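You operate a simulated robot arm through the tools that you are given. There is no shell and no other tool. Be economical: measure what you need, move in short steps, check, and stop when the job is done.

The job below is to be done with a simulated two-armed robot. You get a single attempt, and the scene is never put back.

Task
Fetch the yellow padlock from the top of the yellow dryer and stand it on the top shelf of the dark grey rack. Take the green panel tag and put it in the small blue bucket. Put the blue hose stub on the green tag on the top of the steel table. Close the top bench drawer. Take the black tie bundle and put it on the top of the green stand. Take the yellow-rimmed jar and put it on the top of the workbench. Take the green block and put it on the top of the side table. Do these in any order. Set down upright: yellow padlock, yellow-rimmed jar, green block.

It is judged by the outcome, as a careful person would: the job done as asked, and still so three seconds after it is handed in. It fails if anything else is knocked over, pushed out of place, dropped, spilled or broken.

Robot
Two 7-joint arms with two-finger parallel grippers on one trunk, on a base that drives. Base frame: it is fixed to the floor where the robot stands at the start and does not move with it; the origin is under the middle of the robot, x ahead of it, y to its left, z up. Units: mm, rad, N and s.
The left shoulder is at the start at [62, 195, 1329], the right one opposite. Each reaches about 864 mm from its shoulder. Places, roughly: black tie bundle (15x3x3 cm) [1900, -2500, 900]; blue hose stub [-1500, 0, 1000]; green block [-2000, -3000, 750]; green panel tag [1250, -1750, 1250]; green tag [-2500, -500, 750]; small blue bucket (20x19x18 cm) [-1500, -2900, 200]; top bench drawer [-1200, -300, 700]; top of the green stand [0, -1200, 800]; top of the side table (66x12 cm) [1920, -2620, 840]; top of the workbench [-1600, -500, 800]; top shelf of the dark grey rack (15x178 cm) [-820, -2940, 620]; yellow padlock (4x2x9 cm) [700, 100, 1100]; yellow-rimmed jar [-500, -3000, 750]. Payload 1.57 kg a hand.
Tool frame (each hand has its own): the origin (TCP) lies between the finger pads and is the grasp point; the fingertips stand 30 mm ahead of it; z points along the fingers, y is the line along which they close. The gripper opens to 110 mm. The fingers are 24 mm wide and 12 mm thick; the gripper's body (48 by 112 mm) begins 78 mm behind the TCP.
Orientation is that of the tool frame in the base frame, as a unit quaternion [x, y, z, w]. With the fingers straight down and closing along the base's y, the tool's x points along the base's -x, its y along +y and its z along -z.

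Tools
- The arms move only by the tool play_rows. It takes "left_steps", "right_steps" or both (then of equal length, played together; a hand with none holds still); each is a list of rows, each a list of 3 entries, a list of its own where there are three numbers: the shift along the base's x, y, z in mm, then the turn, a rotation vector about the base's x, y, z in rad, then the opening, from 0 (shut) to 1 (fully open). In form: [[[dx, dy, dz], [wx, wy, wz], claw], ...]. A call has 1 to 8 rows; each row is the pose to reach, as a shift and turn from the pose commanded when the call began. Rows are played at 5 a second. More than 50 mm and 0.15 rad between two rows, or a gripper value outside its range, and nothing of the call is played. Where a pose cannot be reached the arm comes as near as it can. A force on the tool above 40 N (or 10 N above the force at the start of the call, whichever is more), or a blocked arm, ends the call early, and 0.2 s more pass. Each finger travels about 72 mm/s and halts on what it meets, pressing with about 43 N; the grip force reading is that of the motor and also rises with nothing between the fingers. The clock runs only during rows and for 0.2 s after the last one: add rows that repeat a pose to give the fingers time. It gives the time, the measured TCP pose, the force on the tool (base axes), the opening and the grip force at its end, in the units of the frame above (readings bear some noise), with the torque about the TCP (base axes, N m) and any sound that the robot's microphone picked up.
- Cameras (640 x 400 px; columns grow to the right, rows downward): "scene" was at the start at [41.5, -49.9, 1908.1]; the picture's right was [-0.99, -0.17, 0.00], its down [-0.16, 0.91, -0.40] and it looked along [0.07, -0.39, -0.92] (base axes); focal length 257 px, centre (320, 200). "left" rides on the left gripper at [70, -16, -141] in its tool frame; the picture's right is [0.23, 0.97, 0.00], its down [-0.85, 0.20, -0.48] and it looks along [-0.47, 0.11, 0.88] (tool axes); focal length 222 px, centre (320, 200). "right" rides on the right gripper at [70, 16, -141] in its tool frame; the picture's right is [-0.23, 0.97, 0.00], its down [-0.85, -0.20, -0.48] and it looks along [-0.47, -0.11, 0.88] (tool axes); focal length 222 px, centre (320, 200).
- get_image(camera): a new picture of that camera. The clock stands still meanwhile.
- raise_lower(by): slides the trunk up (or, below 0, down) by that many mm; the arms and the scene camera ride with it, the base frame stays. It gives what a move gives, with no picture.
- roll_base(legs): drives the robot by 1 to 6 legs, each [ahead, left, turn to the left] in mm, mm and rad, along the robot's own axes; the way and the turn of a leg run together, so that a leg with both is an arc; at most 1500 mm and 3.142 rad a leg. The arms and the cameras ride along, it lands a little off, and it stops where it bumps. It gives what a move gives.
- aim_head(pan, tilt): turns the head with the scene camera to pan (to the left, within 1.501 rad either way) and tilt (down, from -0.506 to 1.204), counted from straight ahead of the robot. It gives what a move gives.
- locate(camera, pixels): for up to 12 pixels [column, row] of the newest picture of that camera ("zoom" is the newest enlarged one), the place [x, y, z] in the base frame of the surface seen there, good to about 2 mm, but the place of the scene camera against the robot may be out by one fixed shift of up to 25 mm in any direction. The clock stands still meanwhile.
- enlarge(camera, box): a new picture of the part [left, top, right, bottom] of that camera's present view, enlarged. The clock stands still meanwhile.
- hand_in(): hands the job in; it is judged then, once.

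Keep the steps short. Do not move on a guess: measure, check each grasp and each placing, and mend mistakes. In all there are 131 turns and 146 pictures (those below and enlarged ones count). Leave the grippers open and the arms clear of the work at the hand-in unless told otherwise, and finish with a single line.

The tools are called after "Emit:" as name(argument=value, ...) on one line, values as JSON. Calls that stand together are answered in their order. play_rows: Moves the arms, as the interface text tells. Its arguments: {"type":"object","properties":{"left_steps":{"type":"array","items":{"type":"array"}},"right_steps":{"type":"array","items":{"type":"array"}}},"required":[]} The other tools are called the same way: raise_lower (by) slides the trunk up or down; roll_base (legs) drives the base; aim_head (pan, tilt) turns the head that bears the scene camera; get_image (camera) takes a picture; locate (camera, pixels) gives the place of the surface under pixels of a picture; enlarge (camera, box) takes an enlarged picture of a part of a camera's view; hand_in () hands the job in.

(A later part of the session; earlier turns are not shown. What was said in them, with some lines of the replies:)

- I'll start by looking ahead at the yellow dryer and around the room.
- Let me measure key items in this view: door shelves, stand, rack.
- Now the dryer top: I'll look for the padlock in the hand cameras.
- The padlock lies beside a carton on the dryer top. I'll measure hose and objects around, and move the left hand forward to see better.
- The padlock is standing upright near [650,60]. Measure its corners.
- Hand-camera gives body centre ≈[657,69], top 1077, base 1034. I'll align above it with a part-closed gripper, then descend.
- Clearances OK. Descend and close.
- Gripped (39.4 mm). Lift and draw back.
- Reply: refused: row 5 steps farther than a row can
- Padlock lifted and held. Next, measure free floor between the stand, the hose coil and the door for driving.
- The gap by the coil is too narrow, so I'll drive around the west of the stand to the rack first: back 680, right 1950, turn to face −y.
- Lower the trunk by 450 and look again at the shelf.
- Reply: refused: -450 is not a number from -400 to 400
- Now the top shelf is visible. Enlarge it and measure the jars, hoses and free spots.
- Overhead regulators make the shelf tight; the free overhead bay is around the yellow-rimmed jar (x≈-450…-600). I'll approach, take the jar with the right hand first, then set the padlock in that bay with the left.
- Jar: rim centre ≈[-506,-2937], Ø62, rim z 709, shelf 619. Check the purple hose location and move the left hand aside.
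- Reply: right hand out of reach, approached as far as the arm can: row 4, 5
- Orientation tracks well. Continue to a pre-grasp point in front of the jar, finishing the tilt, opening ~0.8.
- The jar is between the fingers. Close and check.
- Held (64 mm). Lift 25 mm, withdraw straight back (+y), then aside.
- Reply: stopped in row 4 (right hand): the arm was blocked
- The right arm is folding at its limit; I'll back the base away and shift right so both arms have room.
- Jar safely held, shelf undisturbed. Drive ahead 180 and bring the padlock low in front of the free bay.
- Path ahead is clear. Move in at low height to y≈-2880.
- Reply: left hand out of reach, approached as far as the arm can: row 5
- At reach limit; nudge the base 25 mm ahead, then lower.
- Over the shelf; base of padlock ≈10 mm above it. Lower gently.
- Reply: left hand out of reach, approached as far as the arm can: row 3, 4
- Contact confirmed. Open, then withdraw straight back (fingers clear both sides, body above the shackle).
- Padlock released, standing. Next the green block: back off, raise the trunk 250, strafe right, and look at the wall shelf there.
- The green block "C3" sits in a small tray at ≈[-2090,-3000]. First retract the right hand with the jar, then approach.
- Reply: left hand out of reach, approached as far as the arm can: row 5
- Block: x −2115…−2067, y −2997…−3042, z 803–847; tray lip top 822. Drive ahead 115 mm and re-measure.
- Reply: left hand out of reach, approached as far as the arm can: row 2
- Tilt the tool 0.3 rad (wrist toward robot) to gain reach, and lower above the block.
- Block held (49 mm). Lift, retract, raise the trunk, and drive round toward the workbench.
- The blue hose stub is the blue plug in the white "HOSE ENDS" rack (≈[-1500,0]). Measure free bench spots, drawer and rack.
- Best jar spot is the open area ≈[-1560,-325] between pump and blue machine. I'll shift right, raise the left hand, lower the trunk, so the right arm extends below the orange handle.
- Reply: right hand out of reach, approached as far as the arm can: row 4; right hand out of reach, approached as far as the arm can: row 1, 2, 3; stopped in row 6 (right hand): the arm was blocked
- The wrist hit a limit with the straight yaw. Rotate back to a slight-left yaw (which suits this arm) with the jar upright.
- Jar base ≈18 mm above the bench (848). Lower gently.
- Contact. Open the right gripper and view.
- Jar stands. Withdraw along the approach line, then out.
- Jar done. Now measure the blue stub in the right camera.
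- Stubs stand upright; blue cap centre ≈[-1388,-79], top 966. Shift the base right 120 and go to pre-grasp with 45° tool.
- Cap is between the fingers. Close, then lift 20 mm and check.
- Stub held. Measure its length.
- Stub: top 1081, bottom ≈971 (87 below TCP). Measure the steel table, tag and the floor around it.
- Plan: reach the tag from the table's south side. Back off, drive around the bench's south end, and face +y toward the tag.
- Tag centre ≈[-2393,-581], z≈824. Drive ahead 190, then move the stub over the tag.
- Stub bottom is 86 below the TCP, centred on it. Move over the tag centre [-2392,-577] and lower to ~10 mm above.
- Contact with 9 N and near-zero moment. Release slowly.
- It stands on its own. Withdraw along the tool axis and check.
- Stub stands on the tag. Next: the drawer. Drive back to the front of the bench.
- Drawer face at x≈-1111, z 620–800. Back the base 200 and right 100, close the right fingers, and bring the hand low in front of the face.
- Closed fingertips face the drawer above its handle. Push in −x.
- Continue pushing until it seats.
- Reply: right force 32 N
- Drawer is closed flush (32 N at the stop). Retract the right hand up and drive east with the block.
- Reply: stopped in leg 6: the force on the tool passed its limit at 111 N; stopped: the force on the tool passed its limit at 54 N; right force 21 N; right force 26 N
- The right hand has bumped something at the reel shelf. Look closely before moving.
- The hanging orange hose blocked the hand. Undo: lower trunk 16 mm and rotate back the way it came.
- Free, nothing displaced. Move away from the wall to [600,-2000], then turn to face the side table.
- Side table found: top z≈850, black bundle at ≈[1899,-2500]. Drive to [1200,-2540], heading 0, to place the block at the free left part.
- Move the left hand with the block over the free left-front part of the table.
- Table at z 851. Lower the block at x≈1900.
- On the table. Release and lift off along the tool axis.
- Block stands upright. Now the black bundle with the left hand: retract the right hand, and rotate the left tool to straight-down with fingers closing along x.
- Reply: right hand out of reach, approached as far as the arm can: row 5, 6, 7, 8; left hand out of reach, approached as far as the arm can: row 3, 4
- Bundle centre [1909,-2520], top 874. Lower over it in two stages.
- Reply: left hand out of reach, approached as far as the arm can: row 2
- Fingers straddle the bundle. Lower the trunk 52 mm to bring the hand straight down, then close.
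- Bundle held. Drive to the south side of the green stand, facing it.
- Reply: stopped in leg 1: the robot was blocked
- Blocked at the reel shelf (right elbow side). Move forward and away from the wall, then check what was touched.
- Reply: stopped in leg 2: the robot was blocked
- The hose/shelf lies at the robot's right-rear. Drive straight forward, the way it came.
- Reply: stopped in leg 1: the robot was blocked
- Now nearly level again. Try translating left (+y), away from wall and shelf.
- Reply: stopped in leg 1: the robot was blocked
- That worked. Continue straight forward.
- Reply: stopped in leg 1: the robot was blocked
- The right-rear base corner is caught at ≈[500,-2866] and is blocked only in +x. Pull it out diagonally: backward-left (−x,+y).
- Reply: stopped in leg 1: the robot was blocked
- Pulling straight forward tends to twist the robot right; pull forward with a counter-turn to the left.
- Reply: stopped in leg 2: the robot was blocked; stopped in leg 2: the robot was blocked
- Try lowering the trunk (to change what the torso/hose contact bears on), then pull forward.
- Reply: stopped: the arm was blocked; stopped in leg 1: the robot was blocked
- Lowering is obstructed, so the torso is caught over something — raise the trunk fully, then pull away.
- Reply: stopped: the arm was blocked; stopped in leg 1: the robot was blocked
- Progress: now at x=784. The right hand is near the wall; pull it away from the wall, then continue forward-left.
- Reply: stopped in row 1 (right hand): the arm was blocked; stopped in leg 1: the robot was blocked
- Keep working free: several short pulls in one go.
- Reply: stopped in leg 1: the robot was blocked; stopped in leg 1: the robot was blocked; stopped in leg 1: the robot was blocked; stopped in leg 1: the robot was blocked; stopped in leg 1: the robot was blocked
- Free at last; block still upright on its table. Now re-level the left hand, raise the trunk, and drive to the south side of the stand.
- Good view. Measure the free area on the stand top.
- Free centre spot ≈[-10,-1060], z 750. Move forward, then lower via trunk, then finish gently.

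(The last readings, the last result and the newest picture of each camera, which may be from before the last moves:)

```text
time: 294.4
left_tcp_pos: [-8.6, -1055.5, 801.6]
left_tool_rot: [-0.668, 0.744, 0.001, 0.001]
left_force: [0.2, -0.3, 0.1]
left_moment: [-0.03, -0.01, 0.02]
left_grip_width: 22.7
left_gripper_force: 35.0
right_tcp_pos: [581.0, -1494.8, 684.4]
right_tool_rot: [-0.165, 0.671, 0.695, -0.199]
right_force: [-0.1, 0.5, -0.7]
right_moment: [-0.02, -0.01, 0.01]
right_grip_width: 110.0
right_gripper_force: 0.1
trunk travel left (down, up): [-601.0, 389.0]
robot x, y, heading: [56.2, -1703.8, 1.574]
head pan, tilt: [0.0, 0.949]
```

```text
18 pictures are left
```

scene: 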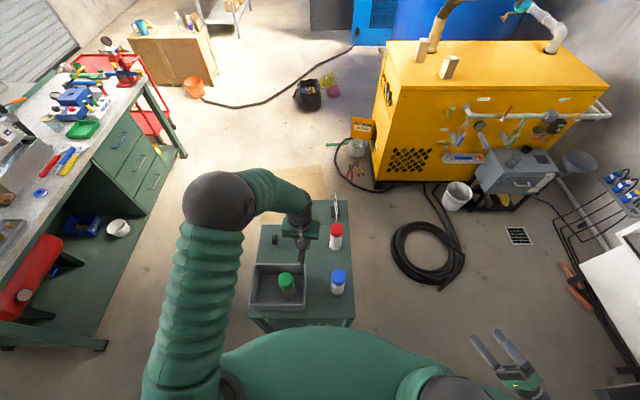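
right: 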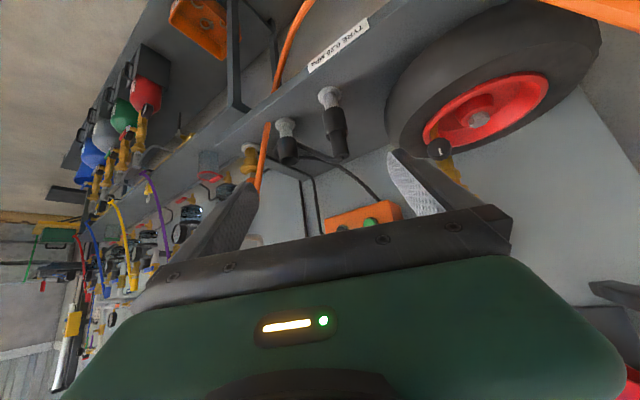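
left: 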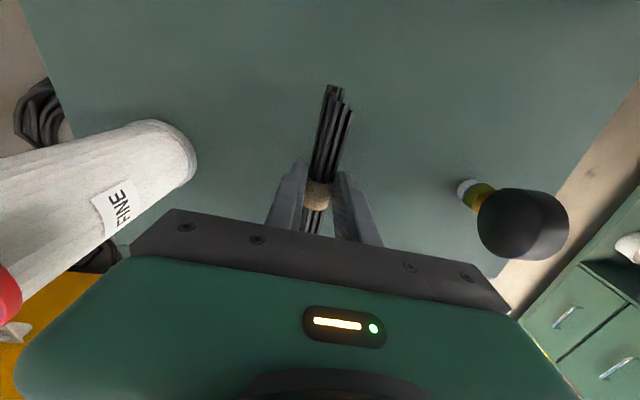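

Lower the last ~18 mm, release, and lift off.

Emit:
play_rows(left_steps=[[[0, 0, -10], [0, 0, 0], 0], [[0, 0, -15], [0, 0, 0], 0], [[0, 0, -18], [0, 0, 0], 0]])

Emit:
play_rows(left_steps=[[[0, 0, 1], [0, 0, 0], 0.3], [[0, 0, 1], [0, 0, 0], 0.5], [[0, 0, 1], [0, 0, 0], 0.5], [[0, 0, 40], [0, 0, 0], 0.5], [[0, 0, 85], [0, 0, 0], 0.5], [[0, 0, 130], [0, 0, 0], 0.7]])

Emit:
raise_lower(by=300)

Emit:
get_image(camera="left")

```text
time: 295.2
left_tcp_pos: [-9.2, -1055.1, 786.4]
left_tool_rot: [-0.667, 0.745, 0.003, 0.003]
left_force: [-1.2, 1.0, 11.0]
left_moment: [0.41, 0.02, 0.05]
left_grip_width: 23.0
left_gripper_force: 35.9
right_tcp_pos: [582.5, -1495.2, 683.7]
right_tool_rot: [-0.165, 0.671, 0.695, -0.199]
right_force: [-0.2, -0.1, 0.4]
right_moment: [0.02, 0.01, 0.02]
right_grip_width: 110.1
right_gripper_force: 0.0
trunk travel left (down, up): [-601.0, 389.0]
robot x, y, heading: [52.0, -1705.2, 1.574]
head pan, tilt: [0.0, 0.949]
```

```text
time: 296.6
left_tcp_pos: [-8.0, -1054.5, 914.7]
left_tool_rot: [-0.667, 0.745, 0.001, 0.001]
left_force: [0.4, -0.3, 0.0]
left_moment: [0.0, 0.01, 0.0]
left_grip_width: 77.1
left_gripper_force: 0.0
right_tcp_pos: [581.7, -1494.2, 684.1]
right_tool_rot: [-0.165, 0.671, 0.695, -0.199]
right_force: [-0.3, -0.1, 0.9]
right_moment: [0.03, 0.03, -0.03]
right_grip_width: 109.9
right_gripper_force: 0.0
trunk travel left (down, up): [-601.0, 389.0]
robot x, y, heading: [59.5, -1708.2, 1.576]
head pan, tilt: [0.0, 0.949]
```

```text
time: 299.6
left_tcp_pos: [-9.0, -1054.2, 1212.9]
left_tool_rot: [-0.667, 0.745, 0.001, 0.0]
left_force: [-0.2, 0.5, -0.3]
left_moment: [-0.01, -0.02, -0.01]
left_grip_width: 76.9
left_gripper_force: 0.0
right_tcp_pos: [581.9, -1492.8, 983.2]
right_tool_rot: [-0.165, 0.671, 0.694, -0.201]
right_force: [0.7, 0.4, -0.5]
right_moment: [-0.01, 0.0, 0.01]
right_grip_width: 110.3
right_gripper_force: 0.1
trunk travel left (down, up): [-901.0, 89.0]
robot x, y, heading: [58.7, -1705.5, 1.574]
head pan, tilt: [0.0, 0.949]
```

```text
17 pictures are left
```

left: 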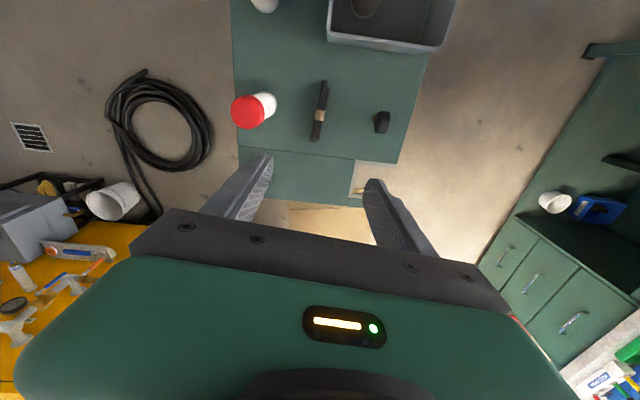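

Bundle placed. Now the panel tag. Retract both hands, and drive round the stand's east side to view the cabinet door.

Emit:
play_rows(left_steps=[[[0, -30, 0], [0, 0, 0], 0.7], [[0, -60, 0], [0, 0, 0], 0.7], [[0, -90, 0], [0, 0, 0], 0.7], [[0, -120, 0], [0, 0, 0], 0.7], [[0, -150, 0], [0, 0, 0], 0.7], [[0, -175, 0], [0, 0, 0], 0.7], [[0, -200, 0], [0, 0, 0], 0.7]], right_steps=[[[-30, 20, 15], [0, 0, 0], 1], [[-60, 40, 30], [0, 0, 0], 1], [[-90, 60, 45], [0, 0, 0], 1], [[-120, 80, 60], [0, 0, 0], 1], [[-150, 100, 75], [0, 0, 0], 1], [[-180, 120, 90], [0, 0, 0], 1], [[-210, 140, 100], [0, 0, 0], 1]])

Emit:
roll_base(legs=[[0, -502, 0], [375, 0, 0], [0, -60, 0], [0, 0, -1.8]])

Emit:
aim_head(pan=-0.2, tilt=0.65)

Emit:
get_image(camera="scene")

```text
time: 301.2
left_tcp_pos: [-9.9, -1255.7, 1212.6]
left_tool_rot: [-0.667, 0.745, 0.001, 0.002]
left_force: [-0.1, -0.9, 0.5]
left_moment: [0.01, -0.03, -0.02]
left_grip_width: 76.8
left_gripper_force: 0.0
right_tcp_pos: [370.2, -1352.3, 1083.5]
right_tool_rot: [-0.165, 0.672, 0.694, -0.199]
right_force: [-0.1, -0.7, 0.8]
right_moment: [0.0, 0.0, 0.02]
right_grip_width: 110.1
right_gripper_force: 0.1
trunk travel left (down, up): [-901.0, 89.0]
robot x, y, heading: [55.8, -1704.0, 1.577]
head pan, tilt: [0.0, 0.949]
```

```text
time: 311.0
left_tcp_pos: [1070.6, -1371.9, 1213.3]
left_tool_rot: [0.171, 0.985, 0.001, 0.002]
left_force: [0.1, 0.1, 0.2]
left_moment: [-0.03, 0.01, 0.0]
left_grip_width: 77.0
left_gripper_force: 0.1
right_tcp_pos: [890.3, -1719.7, 1083.3]
right_tool_rot: [0.426, 0.545, 0.588, 0.42]
right_force: [0.4, -0.4, 0.2]
right_moment: [0.02, 0.01, -0.04]
right_grip_width: 110.1
right_gripper_force: 0.0
trunk travel left (down, up): [-901.0, 89.0]
robot x, y, heading: [616.1, -1329.3, -0.231]
head pan, tilt: [0.0, 0.949]
```

```text
time: 311.8
left_tcp_pos: [1071.8, -1370.6, 1212.6]
left_tool_rot: [0.171, 0.985, -0.001, 0.002]
left_force: [0.5, 0.8, 0.6]
left_moment: [0.0, 0.01, 0.0]
left_grip_width: 77.0
left_gripper_force: 0.0
right_tcp_pos: [888.7, -1717.8, 1083.2]
right_tool_rot: [0.426, 0.545, 0.587, 0.421]
right_force: [0.1, 1.2, 0.2]
right_moment: [0.02, 0.02, -0.01]
right_grip_width: 110.1
right_gripper_force: 0.0
trunk travel left (down, up): [-901.0, 89.0]
robot x, y, heading: [619.2, -1332.5, -0.229]
head pan, tilt: [-0.201, 0.649]
```

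```text
16 pictures are left
```

scene: 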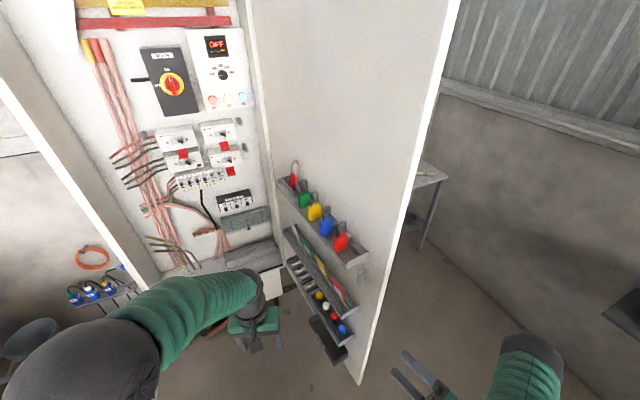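

Good position. Enlarge the tag shelf and measure the green tag.

Emit:
enlarge(camera="scene", box=[270, 170, 370, 330])

Emit:
locate(camera="scene", pixels=[[305, 244], [308, 250], [298, 238], [320, 265], [335, 290], [290, 232], [355, 308], [300, 255], [304, 200], [365, 258]])

```text
2.50 times, centred on (320, 250) of scene
```

zoom: 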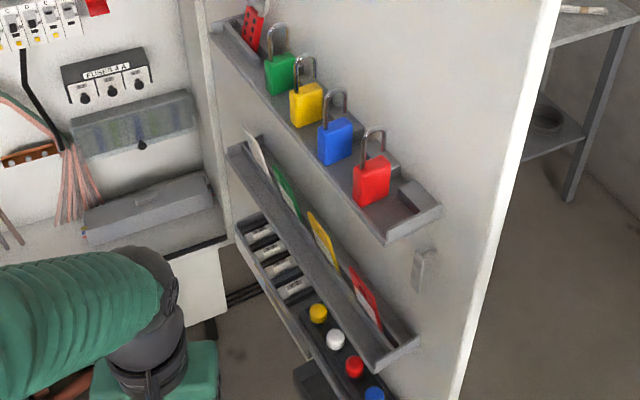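

```text
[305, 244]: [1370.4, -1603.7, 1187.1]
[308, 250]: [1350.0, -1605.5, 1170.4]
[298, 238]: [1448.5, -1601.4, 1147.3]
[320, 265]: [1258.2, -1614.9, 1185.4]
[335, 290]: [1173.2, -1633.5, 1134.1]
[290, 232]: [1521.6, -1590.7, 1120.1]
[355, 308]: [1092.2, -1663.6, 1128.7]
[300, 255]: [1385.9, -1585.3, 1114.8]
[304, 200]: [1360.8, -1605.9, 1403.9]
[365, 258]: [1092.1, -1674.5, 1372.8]
```

Approach: drive closer (heading ≈−0.65) and orient the left tool to point −y, 45° down, fingers closing along x.

Emit:
roll_base(legs=[[221, 115, 0], [0, 0, -0.42]])

Emit:
play_rows(left_steps=[[[14, 0, 0], [-0.093, -0.04, -0.095], 0.7], [[28, 0, 0], [-0.185, -0.079, -0.191], 0.7], [[42, 0, 0], [-0.278, -0.119, -0.286], 0.7], [[56, 0, 0], [-0.371, -0.158, -0.382], 0.7], [[70, 0, 0], [-0.463, -0.198, -0.477], 0.7], [[84, 0, 0], [-0.556, -0.237, -0.572], 0.7], [[97, 0, 0], [-0.648, -0.277, -0.668], 0.7], [[110, 0, 0], [-0.741, -0.316, -0.763], 0.7]])

Emit:
get_image(camera="left")

```text
time: 313.5
left_tcp_pos: [1279.5, -1322.1, 1214.4]
left_tool_rot: [0.172, 0.985, 0.001, 0.002]
left_force: [0.1, -0.8, 0.8]
left_moment: [0.0, 0.0, 0.0]
left_grip_width: 76.7
left_gripper_force: 0.0
right_tcp_pos: [1092.0, -1669.9, 1080.9]
right_tool_rot: [0.428, 0.545, 0.585, 0.421]
right_force: [0.2, -0.1, 0.2]
right_moment: [-0.01, 0.0, -0.03]
right_grip_width: 110.2
right_gripper_force: 0.0
trunk travel left (down, up): [-901.0, 89.0]
robot x, y, heading: [830.8, -1280.4, -0.233]
head pan, tilt: [-0.201, 0.649]
stopped in leg 1: the force on the tool passed its limit at 89 N (the readings are from after the stop); the commanded pose is now the measured one
```

```text
time: 315.3
left_tcp_pos: [1391.7, -1315.7, 1214.9]
left_tool_rot: [0.503, 0.773, -0.325, 0.211]
left_force: [0.4, 0.1, -0.4]
left_moment: [-0.03, 0.03, -0.01]
left_grip_width: 77.0
left_gripper_force: 0.0
right_tcp_pos: [1092.6, -1663.7, 1084.7]
right_tool_rot: [0.427, 0.546, 0.584, 0.422]
right_force: [-0.6, 0.0, -0.3]
right_moment: [0.02, -0.03, -0.03]
right_grip_width: 109.8
right_gripper_force: 0.1
trunk travel left (down, up): [-901.0, 89.0]
robot x, y, heading: [830.0, -1282.9, -0.23]
head pan, tilt: [-0.201, 0.649]
```

```text
14 pictures are left
```

left: 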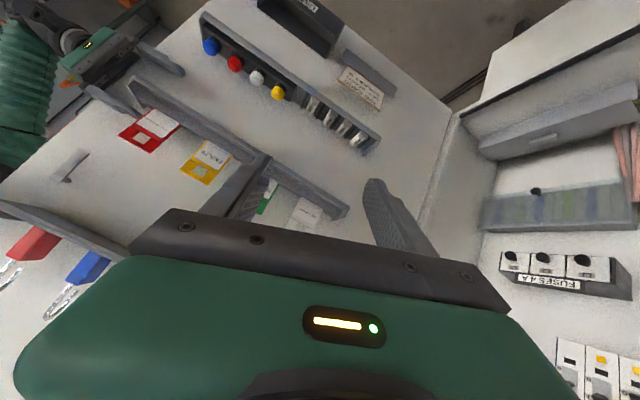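

The right hand touched the door edge; move it away from the door, and measure the green tag.

Emit:
locate(camera="left", pixels=[[262, 208], [268, 190], [272, 183], [258, 200], [205, 160], [185, 170], [228, 158], [200, 180], [310, 210], [290, 222]])

Emit:
play_rows(right_steps=[[[-20, 40, 0], [0, 0, 0], 1], [[-40, 80, 0], [0, 0, 0], 1], [[-60, 120, 0], [0, 0, 0], 1], [[-80, 160, 0], [0, 0, 0], 1]], left_steps=[[[-10, -20, 10], [0, 0, 0], 0.7], [[-20, -40, 20], [0, 0, 0], 0.7], [[-30, -60, 30], [0, 0, 0], 0.7], [[-40, -80, 40], [0, 0, 0], 0.7]])

Emit:
get_image(camera="left")

```text
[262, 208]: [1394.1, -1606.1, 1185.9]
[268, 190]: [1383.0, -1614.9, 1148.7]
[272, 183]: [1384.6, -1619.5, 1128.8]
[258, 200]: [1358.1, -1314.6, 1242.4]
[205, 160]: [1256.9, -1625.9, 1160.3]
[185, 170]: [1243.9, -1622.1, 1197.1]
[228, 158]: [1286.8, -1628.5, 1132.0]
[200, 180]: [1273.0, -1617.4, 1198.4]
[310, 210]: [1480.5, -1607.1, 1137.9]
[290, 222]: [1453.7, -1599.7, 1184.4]
```

```text
time: 316.3
left_tcp_pos: [1348.1, -1396.0, 1253.4]
left_tool_rot: [0.502, 0.774, -0.323, 0.211]
left_force: [-0.4, -0.5, 0.3]
left_moment: [0.0, 0.01, -0.02]
left_grip_width: 77.0
left_gripper_force: 0.0
right_tcp_pos: [1010.9, -1503.3, 1084.7]
right_tool_rot: [0.427, 0.546, 0.584, 0.422]
right_force: [-0.4, -0.3, 0.2]
right_moment: [-0.01, -0.02, -0.02]
right_grip_width: 110.1
right_gripper_force: 0.0
trunk travel left (down, up): [-901.0, 89.0]
robot x, y, heading: [831.3, -1279.7, -0.235]
head pan, tilt: [-0.201, 0.649]
```

```text
13 pictures are left
```

left: 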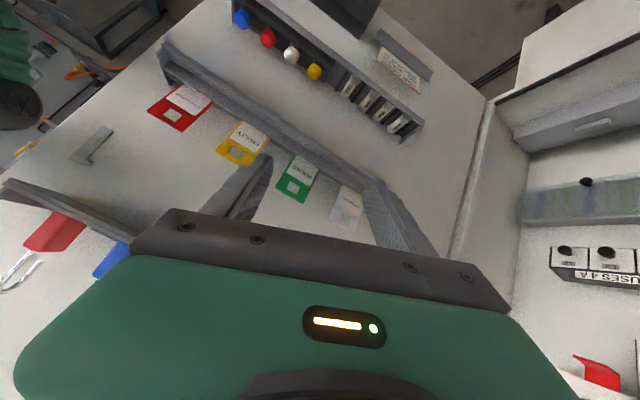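

Emit:
locate(camera="left", pixels=[[296, 178], [282, 187], [303, 197], [290, 162], [315, 172], [243, 143], [345, 205]])

Emit:
play_rows(left_steps=[[[5, -15, 5], [0, 0, -0.14], 0.72], [[12, -30, 10], [0, 0, -0.28], 0.72], [[22, -45, 15], [0, 0, -0.42], 0.72]])

Emit:
get_image(camera="left")

```text
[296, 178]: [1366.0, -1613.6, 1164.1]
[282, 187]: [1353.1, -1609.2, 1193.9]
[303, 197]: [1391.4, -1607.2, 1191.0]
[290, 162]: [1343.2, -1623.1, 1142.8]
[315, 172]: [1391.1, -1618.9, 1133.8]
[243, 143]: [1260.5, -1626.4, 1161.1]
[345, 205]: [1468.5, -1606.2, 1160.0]
```

```text
time: 317.1
left_tcp_pos: [1373.0, -1442.7, 1268.0]
left_tool_rot: [0.652, 0.653, -0.361, 0.138]
left_force: [-0.6, -1.1, -0.1]
left_moment: [0.07, 0.01, -0.03]
left_grip_width: 79.2
left_gripper_force: 0.0
right_tcp_pos: [1013.4, -1506.0, 1083.5]
right_tool_rot: [0.428, 0.546, 0.584, 0.421]
right_force: [0.0, -0.3, -0.1]
right_moment: [-0.01, -0.02, 0.0]
right_grip_width: 110.1
right_gripper_force: 0.0
trunk travel left (down, up): [-901.0, 89.0]
robot x, y, heading: [830.0, -1279.3, -0.228]
head pan, tilt: [-0.201, 0.649]
```

```text
12 pictures are left
```

left: 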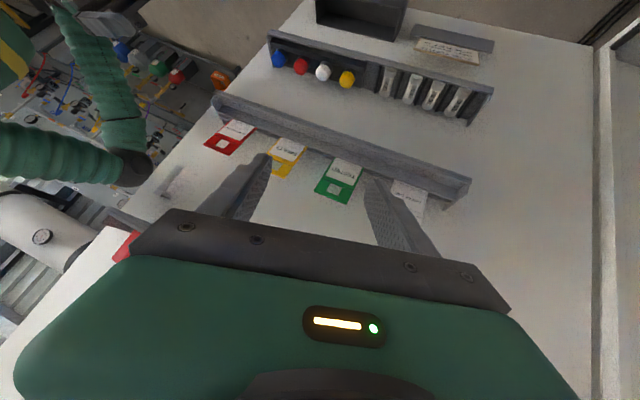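

Tag centre ≈[1367,-1612], z 1120–1200. Straighten the tool roll, approach, close on the tag's side edges, then lift and withdraw.

Emit:
play_rows(left_steps=[[[-2, -29, -6], [-0.019, -0.098, 0.04], 0.72], [[-4, -58, -12], [-0.037, -0.195, 0.079], 0.72], [[-6, -86, -17], [-0.056, -0.293, 0.119], 0.72], [[-6, -110, -41], [-0.056, -0.293, 0.119], 0.72], [[-6, -134, -65], [-0.056, -0.293, 0.119], 0.72], [[-6, -157, -88], [-0.056, -0.293, 0.119], 0.72], [[-6, -157, -88], [-0.056, -0.293, 0.119], 0.3], [[-6, -157, -88], [-0.056, -0.293, 0.119], 0.3]])

Emit:
play_rows(left_steps=[[[0, 0, 0], [0, 0, 0], 0.3], [[0, 0, 0], [0, 0, 0], 0.3], [[0, 5, 25], [0, 0, 0], 0.3], [[0, 15, 60], [0, 0, 0], 0.3], [[0, 55, 80], [0, 0, 0], 0.3], [[0, 100, 90], [0, 0, 0], 0.3], [[0, 145, 95], [0, 0, 0], 0.3], [[0, 190, 95], [0, 0, 0], 0.3]])

Emit:
get_image(camera="left")

```text
time: 318.9
left_tcp_pos: [1365.7, -1597.5, 1181.7]
left_tool_rot: [0.654, 0.652, -0.271, 0.271]
left_force: [0.5, -1.2, 0.5]
left_moment: [-0.02, 0.01, -0.06]
left_grip_width: 54.9
left_gripper_force: 34.7
right_tcp_pos: [1012.9, -1504.4, 1084.3]
right_tool_rot: [0.429, 0.546, 0.584, 0.421]
right_force: [-0.4, -0.2, 0.8]
right_moment: [0.0, 0.02, 0.02]
right_grip_width: 110.1
right_gripper_force: 0.1
trunk travel left (down, up): [-901.0, 89.0]
robot x, y, heading: [829.9, -1278.0, -0.234]
head pan, tilt: [-0.201, 0.649]
```

```text
time: 320.7
left_tcp_pos: [1363.9, -1405.4, 1276.1]
left_tool_rot: [0.654, 0.652, -0.272, 0.271]
left_force: [-0.8, 0.6, -0.7]
left_moment: [0.01, -0.01, 0.0]
left_grip_width: 54.4
left_gripper_force: 43.2
right_tcp_pos: [1011.8, -1502.8, 1084.6]
right_tool_rot: [0.427, 0.547, 0.583, 0.422]
right_force: [0.0, 0.4, -0.8]
right_moment: [0.01, 0.01, -0.02]
right_grip_width: 109.9
right_gripper_force: 0.1
trunk travel left (down, up): [-901.0, 89.0]
robot x, y, heading: [832.1, -1281.9, -0.231]
head pan, tilt: [-0.201, 0.649]
```

```text
11 pictures are left
```

left: 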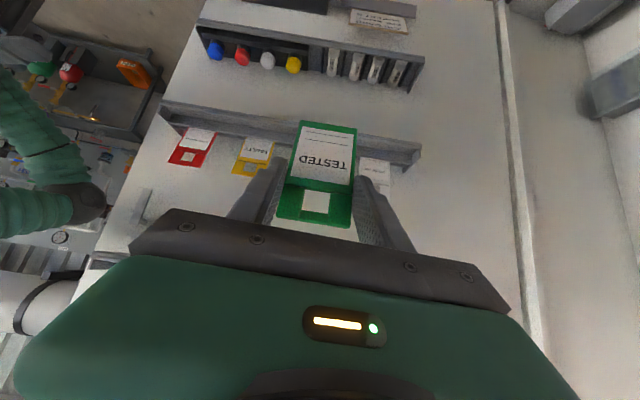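

Tag held ("TESTED", green). Now drive around the stand to the bucket, lower the trunk, and look.

Emit:
roll_base(legs=[[-263, -62, 0], [0, 0, 3.13], [-170, 689, 0], [1044, 257, 0], [1044, 257, 0], [0, 0, 1.812]])

Emit:
raise_lower(by=-400)

Emit:
aim_head(pan=0.1, tilt=0.8)

Emit:
get_image(camera="scene")

```text
time: 348.1
left_tcp_pos: [-1564.4, -2572.3, 1275.7]
left_tool_rot: [0.916, 0.119, -0.379, 0.05]
left_force: [-0.4, 0.1, -0.4]
left_moment: [0.0, 0.01, 0.0]
left_grip_width: 54.3
left_gripper_force: 43.1
right_tcp_pos: [-1750.2, -2256.0, 1084.3]
right_tool_rot: [0.673, 0.172, 0.207, 0.689]
right_force: [0.2, -0.8, 0.5]
right_moment: [-0.04, 0.02, 0.03]
right_grip_width: 110.2
right_gripper_force: 0.0
trunk travel left (down, up): [-901.0, 89.0]
robot x, y, heading: [-1580.3, -2021.8, -1.543]
head pan, tilt: [-0.201, 0.649]
```

```text
time: 351.9
left_tcp_pos: [-1563.9, -2570.9, 877.3]
left_tool_rot: [0.916, 0.12, -0.38, 0.05]
left_force: [0.3, 0.1, 0.1]
left_moment: [0.01, 0.02, -0.01]
left_grip_width: 54.6
left_gripper_force: 43.3
right_tcp_pos: [-1749.7, -2255.4, 684.4]
right_tool_rot: [0.672, 0.174, 0.207, 0.69]
right_force: [0.3, -0.2, 1.1]
right_moment: [-0.01, -0.02, -0.02]
right_grip_width: 110.2
right_gripper_force: 0.1
trunk travel left (down, up): [-501.0, 489.0]
robot x, y, heading: [-1576.6, -2022.1, -1.541]
head pan, tilt: [-0.201, 0.649]
```

```text
time: 352.7
left_tcp_pos: [-1564.1, -2571.3, 877.6]
left_tool_rot: [0.916, 0.119, -0.38, 0.05]
left_force: [0.4, -0.4, 0.2]
left_moment: [0.01, 0.02, 0.01]
left_grip_width: 54.3
left_gripper_force: 43.5
right_tcp_pos: [-1749.8, -2255.2, 684.1]
right_tool_rot: [0.671, 0.173, 0.207, 0.69]
right_force: [-0.1, -0.8, 0.0]
right_moment: [0.0, 0.0, 0.01]
right_grip_width: 110.0
right_gripper_force: 0.2
trunk travel left (down, up): [-501.0, 489.0]
robot x, y, heading: [-1576.9, -2022.8, -1.541]
head pan, tilt: [0.099, 0.799]
```

```text
10 pictures are left
```

scene: 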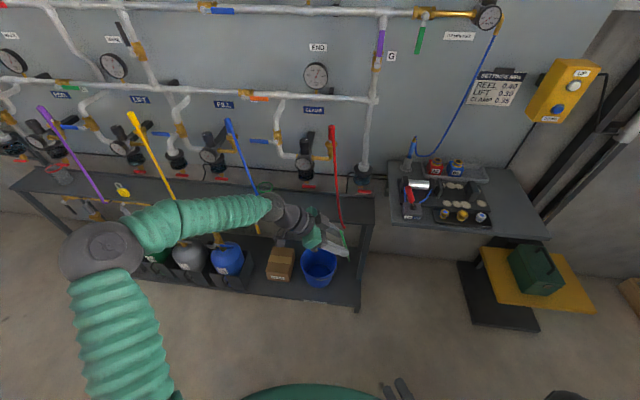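

Emit:
locate(camera="scene", pixels=[[303, 260], [337, 258], [320, 275], [320, 285], [318, 253], [310, 268], [330, 268], [345, 240]])

Emit:
raise_lower(by=-250)

Emit:
get_image(camera="left")

Emit:
locate(camera="left", pixels=[[320, 60], [400, 60], [480, 100], [500, 150], [520, 200], [450, 130], [420, 100], [560, 160], [540, 100], [470, 180]])

```text
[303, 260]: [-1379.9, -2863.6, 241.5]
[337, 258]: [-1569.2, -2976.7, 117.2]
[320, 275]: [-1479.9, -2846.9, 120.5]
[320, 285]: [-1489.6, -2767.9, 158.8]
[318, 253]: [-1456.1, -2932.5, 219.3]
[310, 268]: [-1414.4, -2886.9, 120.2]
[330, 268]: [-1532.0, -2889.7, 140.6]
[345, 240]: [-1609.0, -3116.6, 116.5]
```

```text
time: 355.3
left_tcp_pos: [-1563.2, -2570.8, 625.6]
left_tool_rot: [0.916, 0.119, -0.38, 0.05]
left_force: [-0.1, -0.1, -0.8]
left_moment: [0.01, 0.0, 0.0]
left_grip_width: 54.2
left_gripper_force: 42.9
right_tcp_pos: [-1750.1, -2254.8, 433.7]
right_tool_rot: [0.671, 0.173, 0.207, 0.691]
right_force: [0.4, 0.6, -0.7]
right_moment: [0.0, -0.03, -0.01]
right_grip_width: 110.3
right_gripper_force: 0.1
trunk travel left (down, up): [-251.0, 739.0]
robot x, y, heading: [-1580.5, -2020.7, -1.54]
head pan, tilt: [0.099, 0.799]
```

```text
9 pictures are left
```

left: 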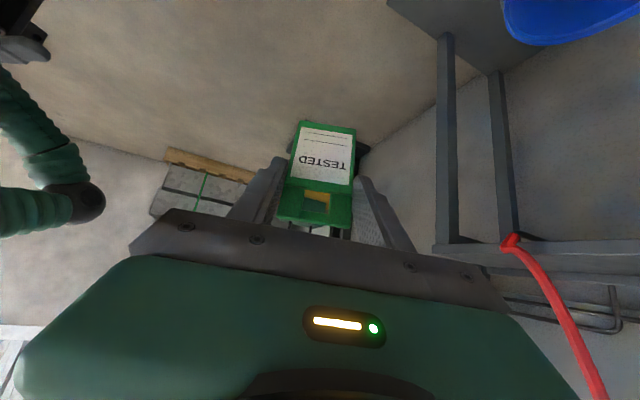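

```text
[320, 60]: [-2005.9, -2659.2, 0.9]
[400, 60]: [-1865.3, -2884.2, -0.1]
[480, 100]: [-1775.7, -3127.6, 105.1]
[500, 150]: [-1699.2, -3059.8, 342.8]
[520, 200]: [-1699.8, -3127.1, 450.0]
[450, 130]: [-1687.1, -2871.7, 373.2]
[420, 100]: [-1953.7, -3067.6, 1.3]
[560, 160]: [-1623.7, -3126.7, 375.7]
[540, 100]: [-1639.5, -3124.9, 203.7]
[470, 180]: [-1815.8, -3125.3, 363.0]
```

Bucket centre ≈[-1487,-2860], front rim y≈-2770, rim z≈285. Drive ahead 150, then lower and bring the tag over the bucket's front half.

Emit:
roll_base(legs=[[150, 0, 0]])

Emit:
play_rows(left_steps=[[[10, 0, -46], [0, 0, 0], 0.3], [[20, 0, -92], [0, 0, 0], 0.3], [[30, 0, -138], [0, 0, 0], 0.3], [[40, 0, -184], [0, 0, 0], 0.3], [[50, 0, -228], [0, 0, 0], 0.3], [[62, -30, -240], [0, 0, 0], 0.3], [[73, -62, -250], [0, 0, 0], 0.3], [[84, -91, -258], [0, 0, 0], 0.3]])

Emit:
get_image(camera="left")

Emit:
get_image(camera="scene")

```text
time: 356.6
left_tcp_pos: [-1558.7, -2722.2, 625.1]
left_tool_rot: [0.916, 0.121, -0.379, 0.051]
left_force: [0.3, 0.0, 0.0]
left_moment: [-0.01, 0.03, 0.01]
left_grip_width: 54.4
left_gripper_force: 43.2
right_tcp_pos: [-1743.9, -2406.5, 435.1]
right_tool_rot: [0.672, 0.174, 0.208, 0.689]
right_force: [0.4, -0.1, 0.8]
right_moment: [0.0, 0.01, 0.01]
right_grip_width: 109.9
right_gripper_force: 0.0
trunk travel left (down, up): [-251.0, 739.0]
robot x, y, heading: [-1572.7, -2173.7, -1.541]
head pan, tilt: [0.099, 0.799]
```

```text
time: 358.4
left_tcp_pos: [-1475.9, -2811.2, 367.2]
left_tool_rot: [0.916, 0.121, -0.379, 0.051]
left_force: [-1.0, -0.3, 0.0]
left_moment: [0.0, 0.05, 0.01]
left_grip_width: 54.4
left_gripper_force: 43.1
right_tcp_pos: [-1743.3, -2404.2, 434.9]
right_tool_rot: [0.672, 0.174, 0.208, 0.69]
right_force: [-0.3, 0.0, 0.3]
right_moment: [-0.01, 0.0, -0.04]
right_grip_width: 110.1
right_gripper_force: 0.0
trunk travel left (down, up): [-251.0, 739.0]
robot x, y, heading: [-1574.7, -2169.3, -1.536]
head pan, tilt: [0.099, 0.799]
```

```text
8 pictures are left
```

left: 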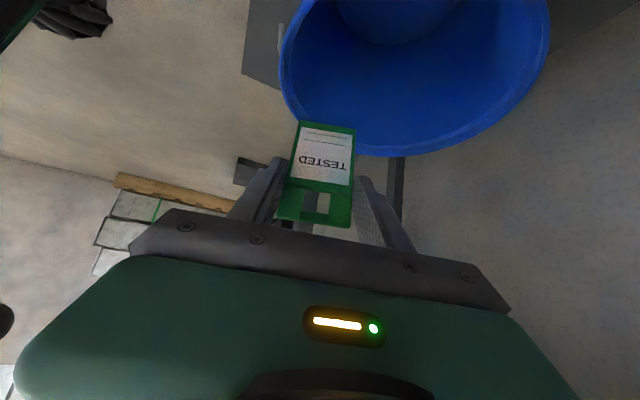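

```text
7 pictures are left
5 turns are left
```

scene: 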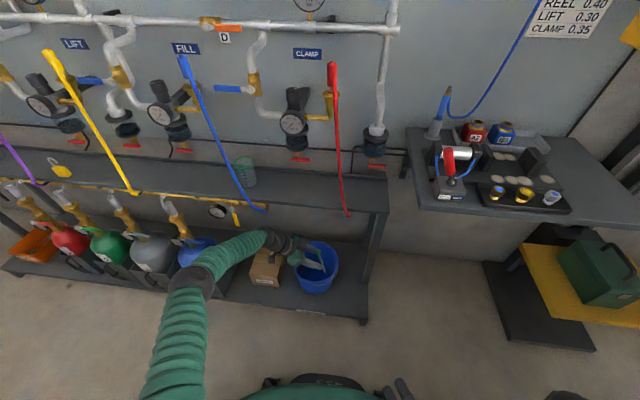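

Measure rim versus tag before releasing.

Emit:
locate(camera="left", pixels=[[283, 70], [380, 153], [460, 142], [545, 60], [300, 20], [325, 125], [305, 122], [352, 130], [400, 60], [330, 108]])

```text
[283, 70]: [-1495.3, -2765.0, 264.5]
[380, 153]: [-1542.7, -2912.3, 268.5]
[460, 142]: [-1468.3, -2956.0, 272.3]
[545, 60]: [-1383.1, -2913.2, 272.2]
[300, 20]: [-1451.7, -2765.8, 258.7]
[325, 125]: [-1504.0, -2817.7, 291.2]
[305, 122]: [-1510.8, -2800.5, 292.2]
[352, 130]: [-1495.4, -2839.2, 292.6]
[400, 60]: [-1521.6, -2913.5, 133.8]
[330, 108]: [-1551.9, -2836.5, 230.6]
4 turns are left
```

Tag is inside the rim circle (centre ≈[-1470,-2860], r≈96). Centre a bit more, lower 40, release, and withdraw.

Emit:
play_rows(left_steps=[[[15, -8, 0], [0, 0, 0], 0.3], [[27, -15, -15], [0, 0, 0], 0.3], [[27, -15, -38], [0, 0, 0], 0.3], [[27, -15, -38], [0, 0, 0], 0.6], [[27, -15, -38], [0, 0, 0], 0.75], [[27, -15, -38], [0, 0, 0], 0.75], [[27, -15, -38], [0, 0, 0], 0.75]])

Emit:
play_rows(left_steps=[[[0, 0, 20], [0, 0, 0], 0.75], [[10, 25, 40], [0, 0, 0], 0.75], [[10, 70, 45], [0, 0, 0], 0.75], [[0, 115, 50], [0, 0, 0], 0.85], [[0, 160, 60], [0, 0, 0], 1]])

Emit:
get_image(camera="left")

Emit:
enlarge(camera="scene", box=[240, 200, 400, 320])

```text
time: 360.1
left_tcp_pos: [-1447.8, -2827.0, 330.7]
left_tool_rot: [0.916, 0.121, -0.38, 0.053]
left_force: [0.1, 0.3, 0.4]
left_moment: [0.05, 0.02, -0.01]
left_grip_width: 82.7
left_gripper_force: 0.1
right_tcp_pos: [-1743.6, -2404.1, 434.8]
right_tool_rot: [0.671, 0.174, 0.208, 0.69]
right_force: [0.2, 1.0, -0.7]
right_moment: [-0.02, 0.01, -0.02]
right_grip_width: 110.1
right_gripper_force: 0.1
trunk travel left (down, up): [-251.0, 739.0]
robot x, y, heading: [-1575.4, -2173.2, -1.534]
head pan, tilt: [0.099, 0.799]
```

```text
time: 361.2
left_tcp_pos: [-1447.1, -2666.3, 391.8]
left_tool_rot: [0.916, 0.121, -0.38, 0.052]
left_force: [-0.5, -0.3, -0.1]
left_moment: [0.01, 0.04, 0.0]
left_grip_width: 109.8
left_gripper_force: 0.1
right_tcp_pos: [-1743.5, -2405.7, 434.1]
right_tool_rot: [0.672, 0.174, 0.208, 0.69]
right_force: [0.2, -0.4, -0.1]
right_moment: [-0.03, 0.01, 0.0]
right_grip_width: 110.1
right_gripper_force: 0.2
trunk travel left (down, up): [-251.0, 739.0]
robot x, y, heading: [-1574.3, -2171.4, -1.537]
head pan, tilt: [0.099, 0.799]
```

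```text
6 pictures are left
```

left: 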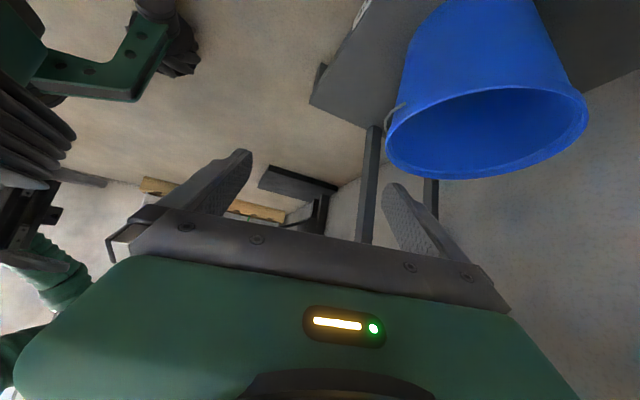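

```text
3.33 times, centred on (320, 260) of scene
3 turns are left
```

zoom: 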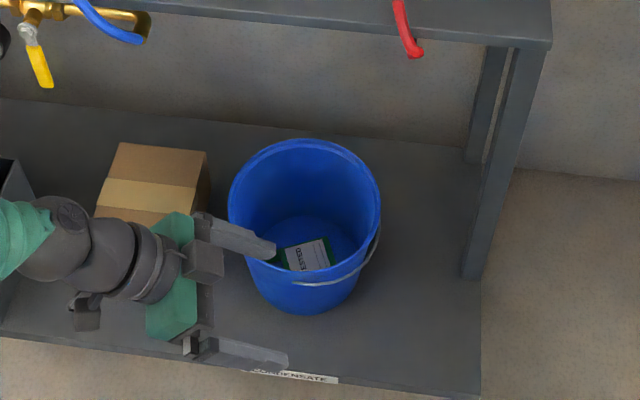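

The green tag is in the bucket, and the bucket is still standing in place. I'll back the base away so both arms are clear, then hand in.

Emit:
roll_base(legs=[[-200, 0, 0]])

Emit:
get_image(camera="scene")

```text
time: 362.8
left_tcp_pos: [-1453.4, -2467.3, 392.3]
left_tool_rot: [0.916, 0.12, -0.38, 0.051]
left_force: [0.1, -0.2, 0.9]
left_moment: [-0.02, -0.01, 0.0]
left_grip_width: 110.2
left_gripper_force: 0.1
right_tcp_pos: [-1750.7, -2205.8, 434.9]
right_tool_rot: [0.671, 0.173, 0.207, 0.69]
right_force: [0.4, 0.2, -0.4]
right_moment: [0.01, 0.02, 0.01]
right_grip_width: 110.1
right_gripper_force: 0.0
trunk travel left (down, up): [-251.0, 739.0]
robot x, y, heading: [-1579.0, -1973.6, -1.536]
head pan, tilt: [0.099, 0.799]
```

```text
4 pictures are left
2 turns are left
```

scene: 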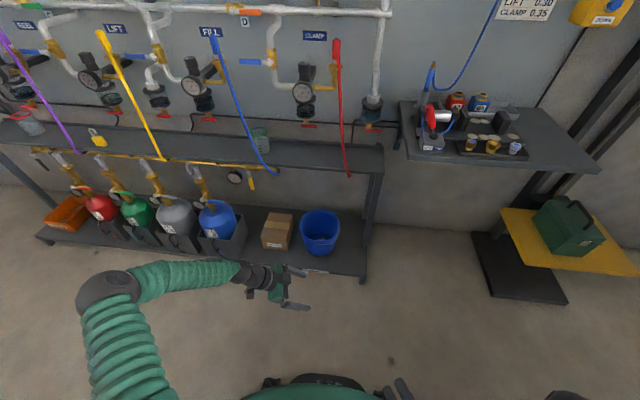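

The arms are clear, both grippers are open, and the padlock is still upright on the rack. Handing in.

Emit:
hand_in()

```text
The job is handed in.
```

All seven tasks were carried out and handed in; on the way the robot knocked the hanging orange hose and the cabinet door (111 N and 89 N) and got stuck by the reel shelf, and I saw nothing displaced afterwards but did not check it all closely.
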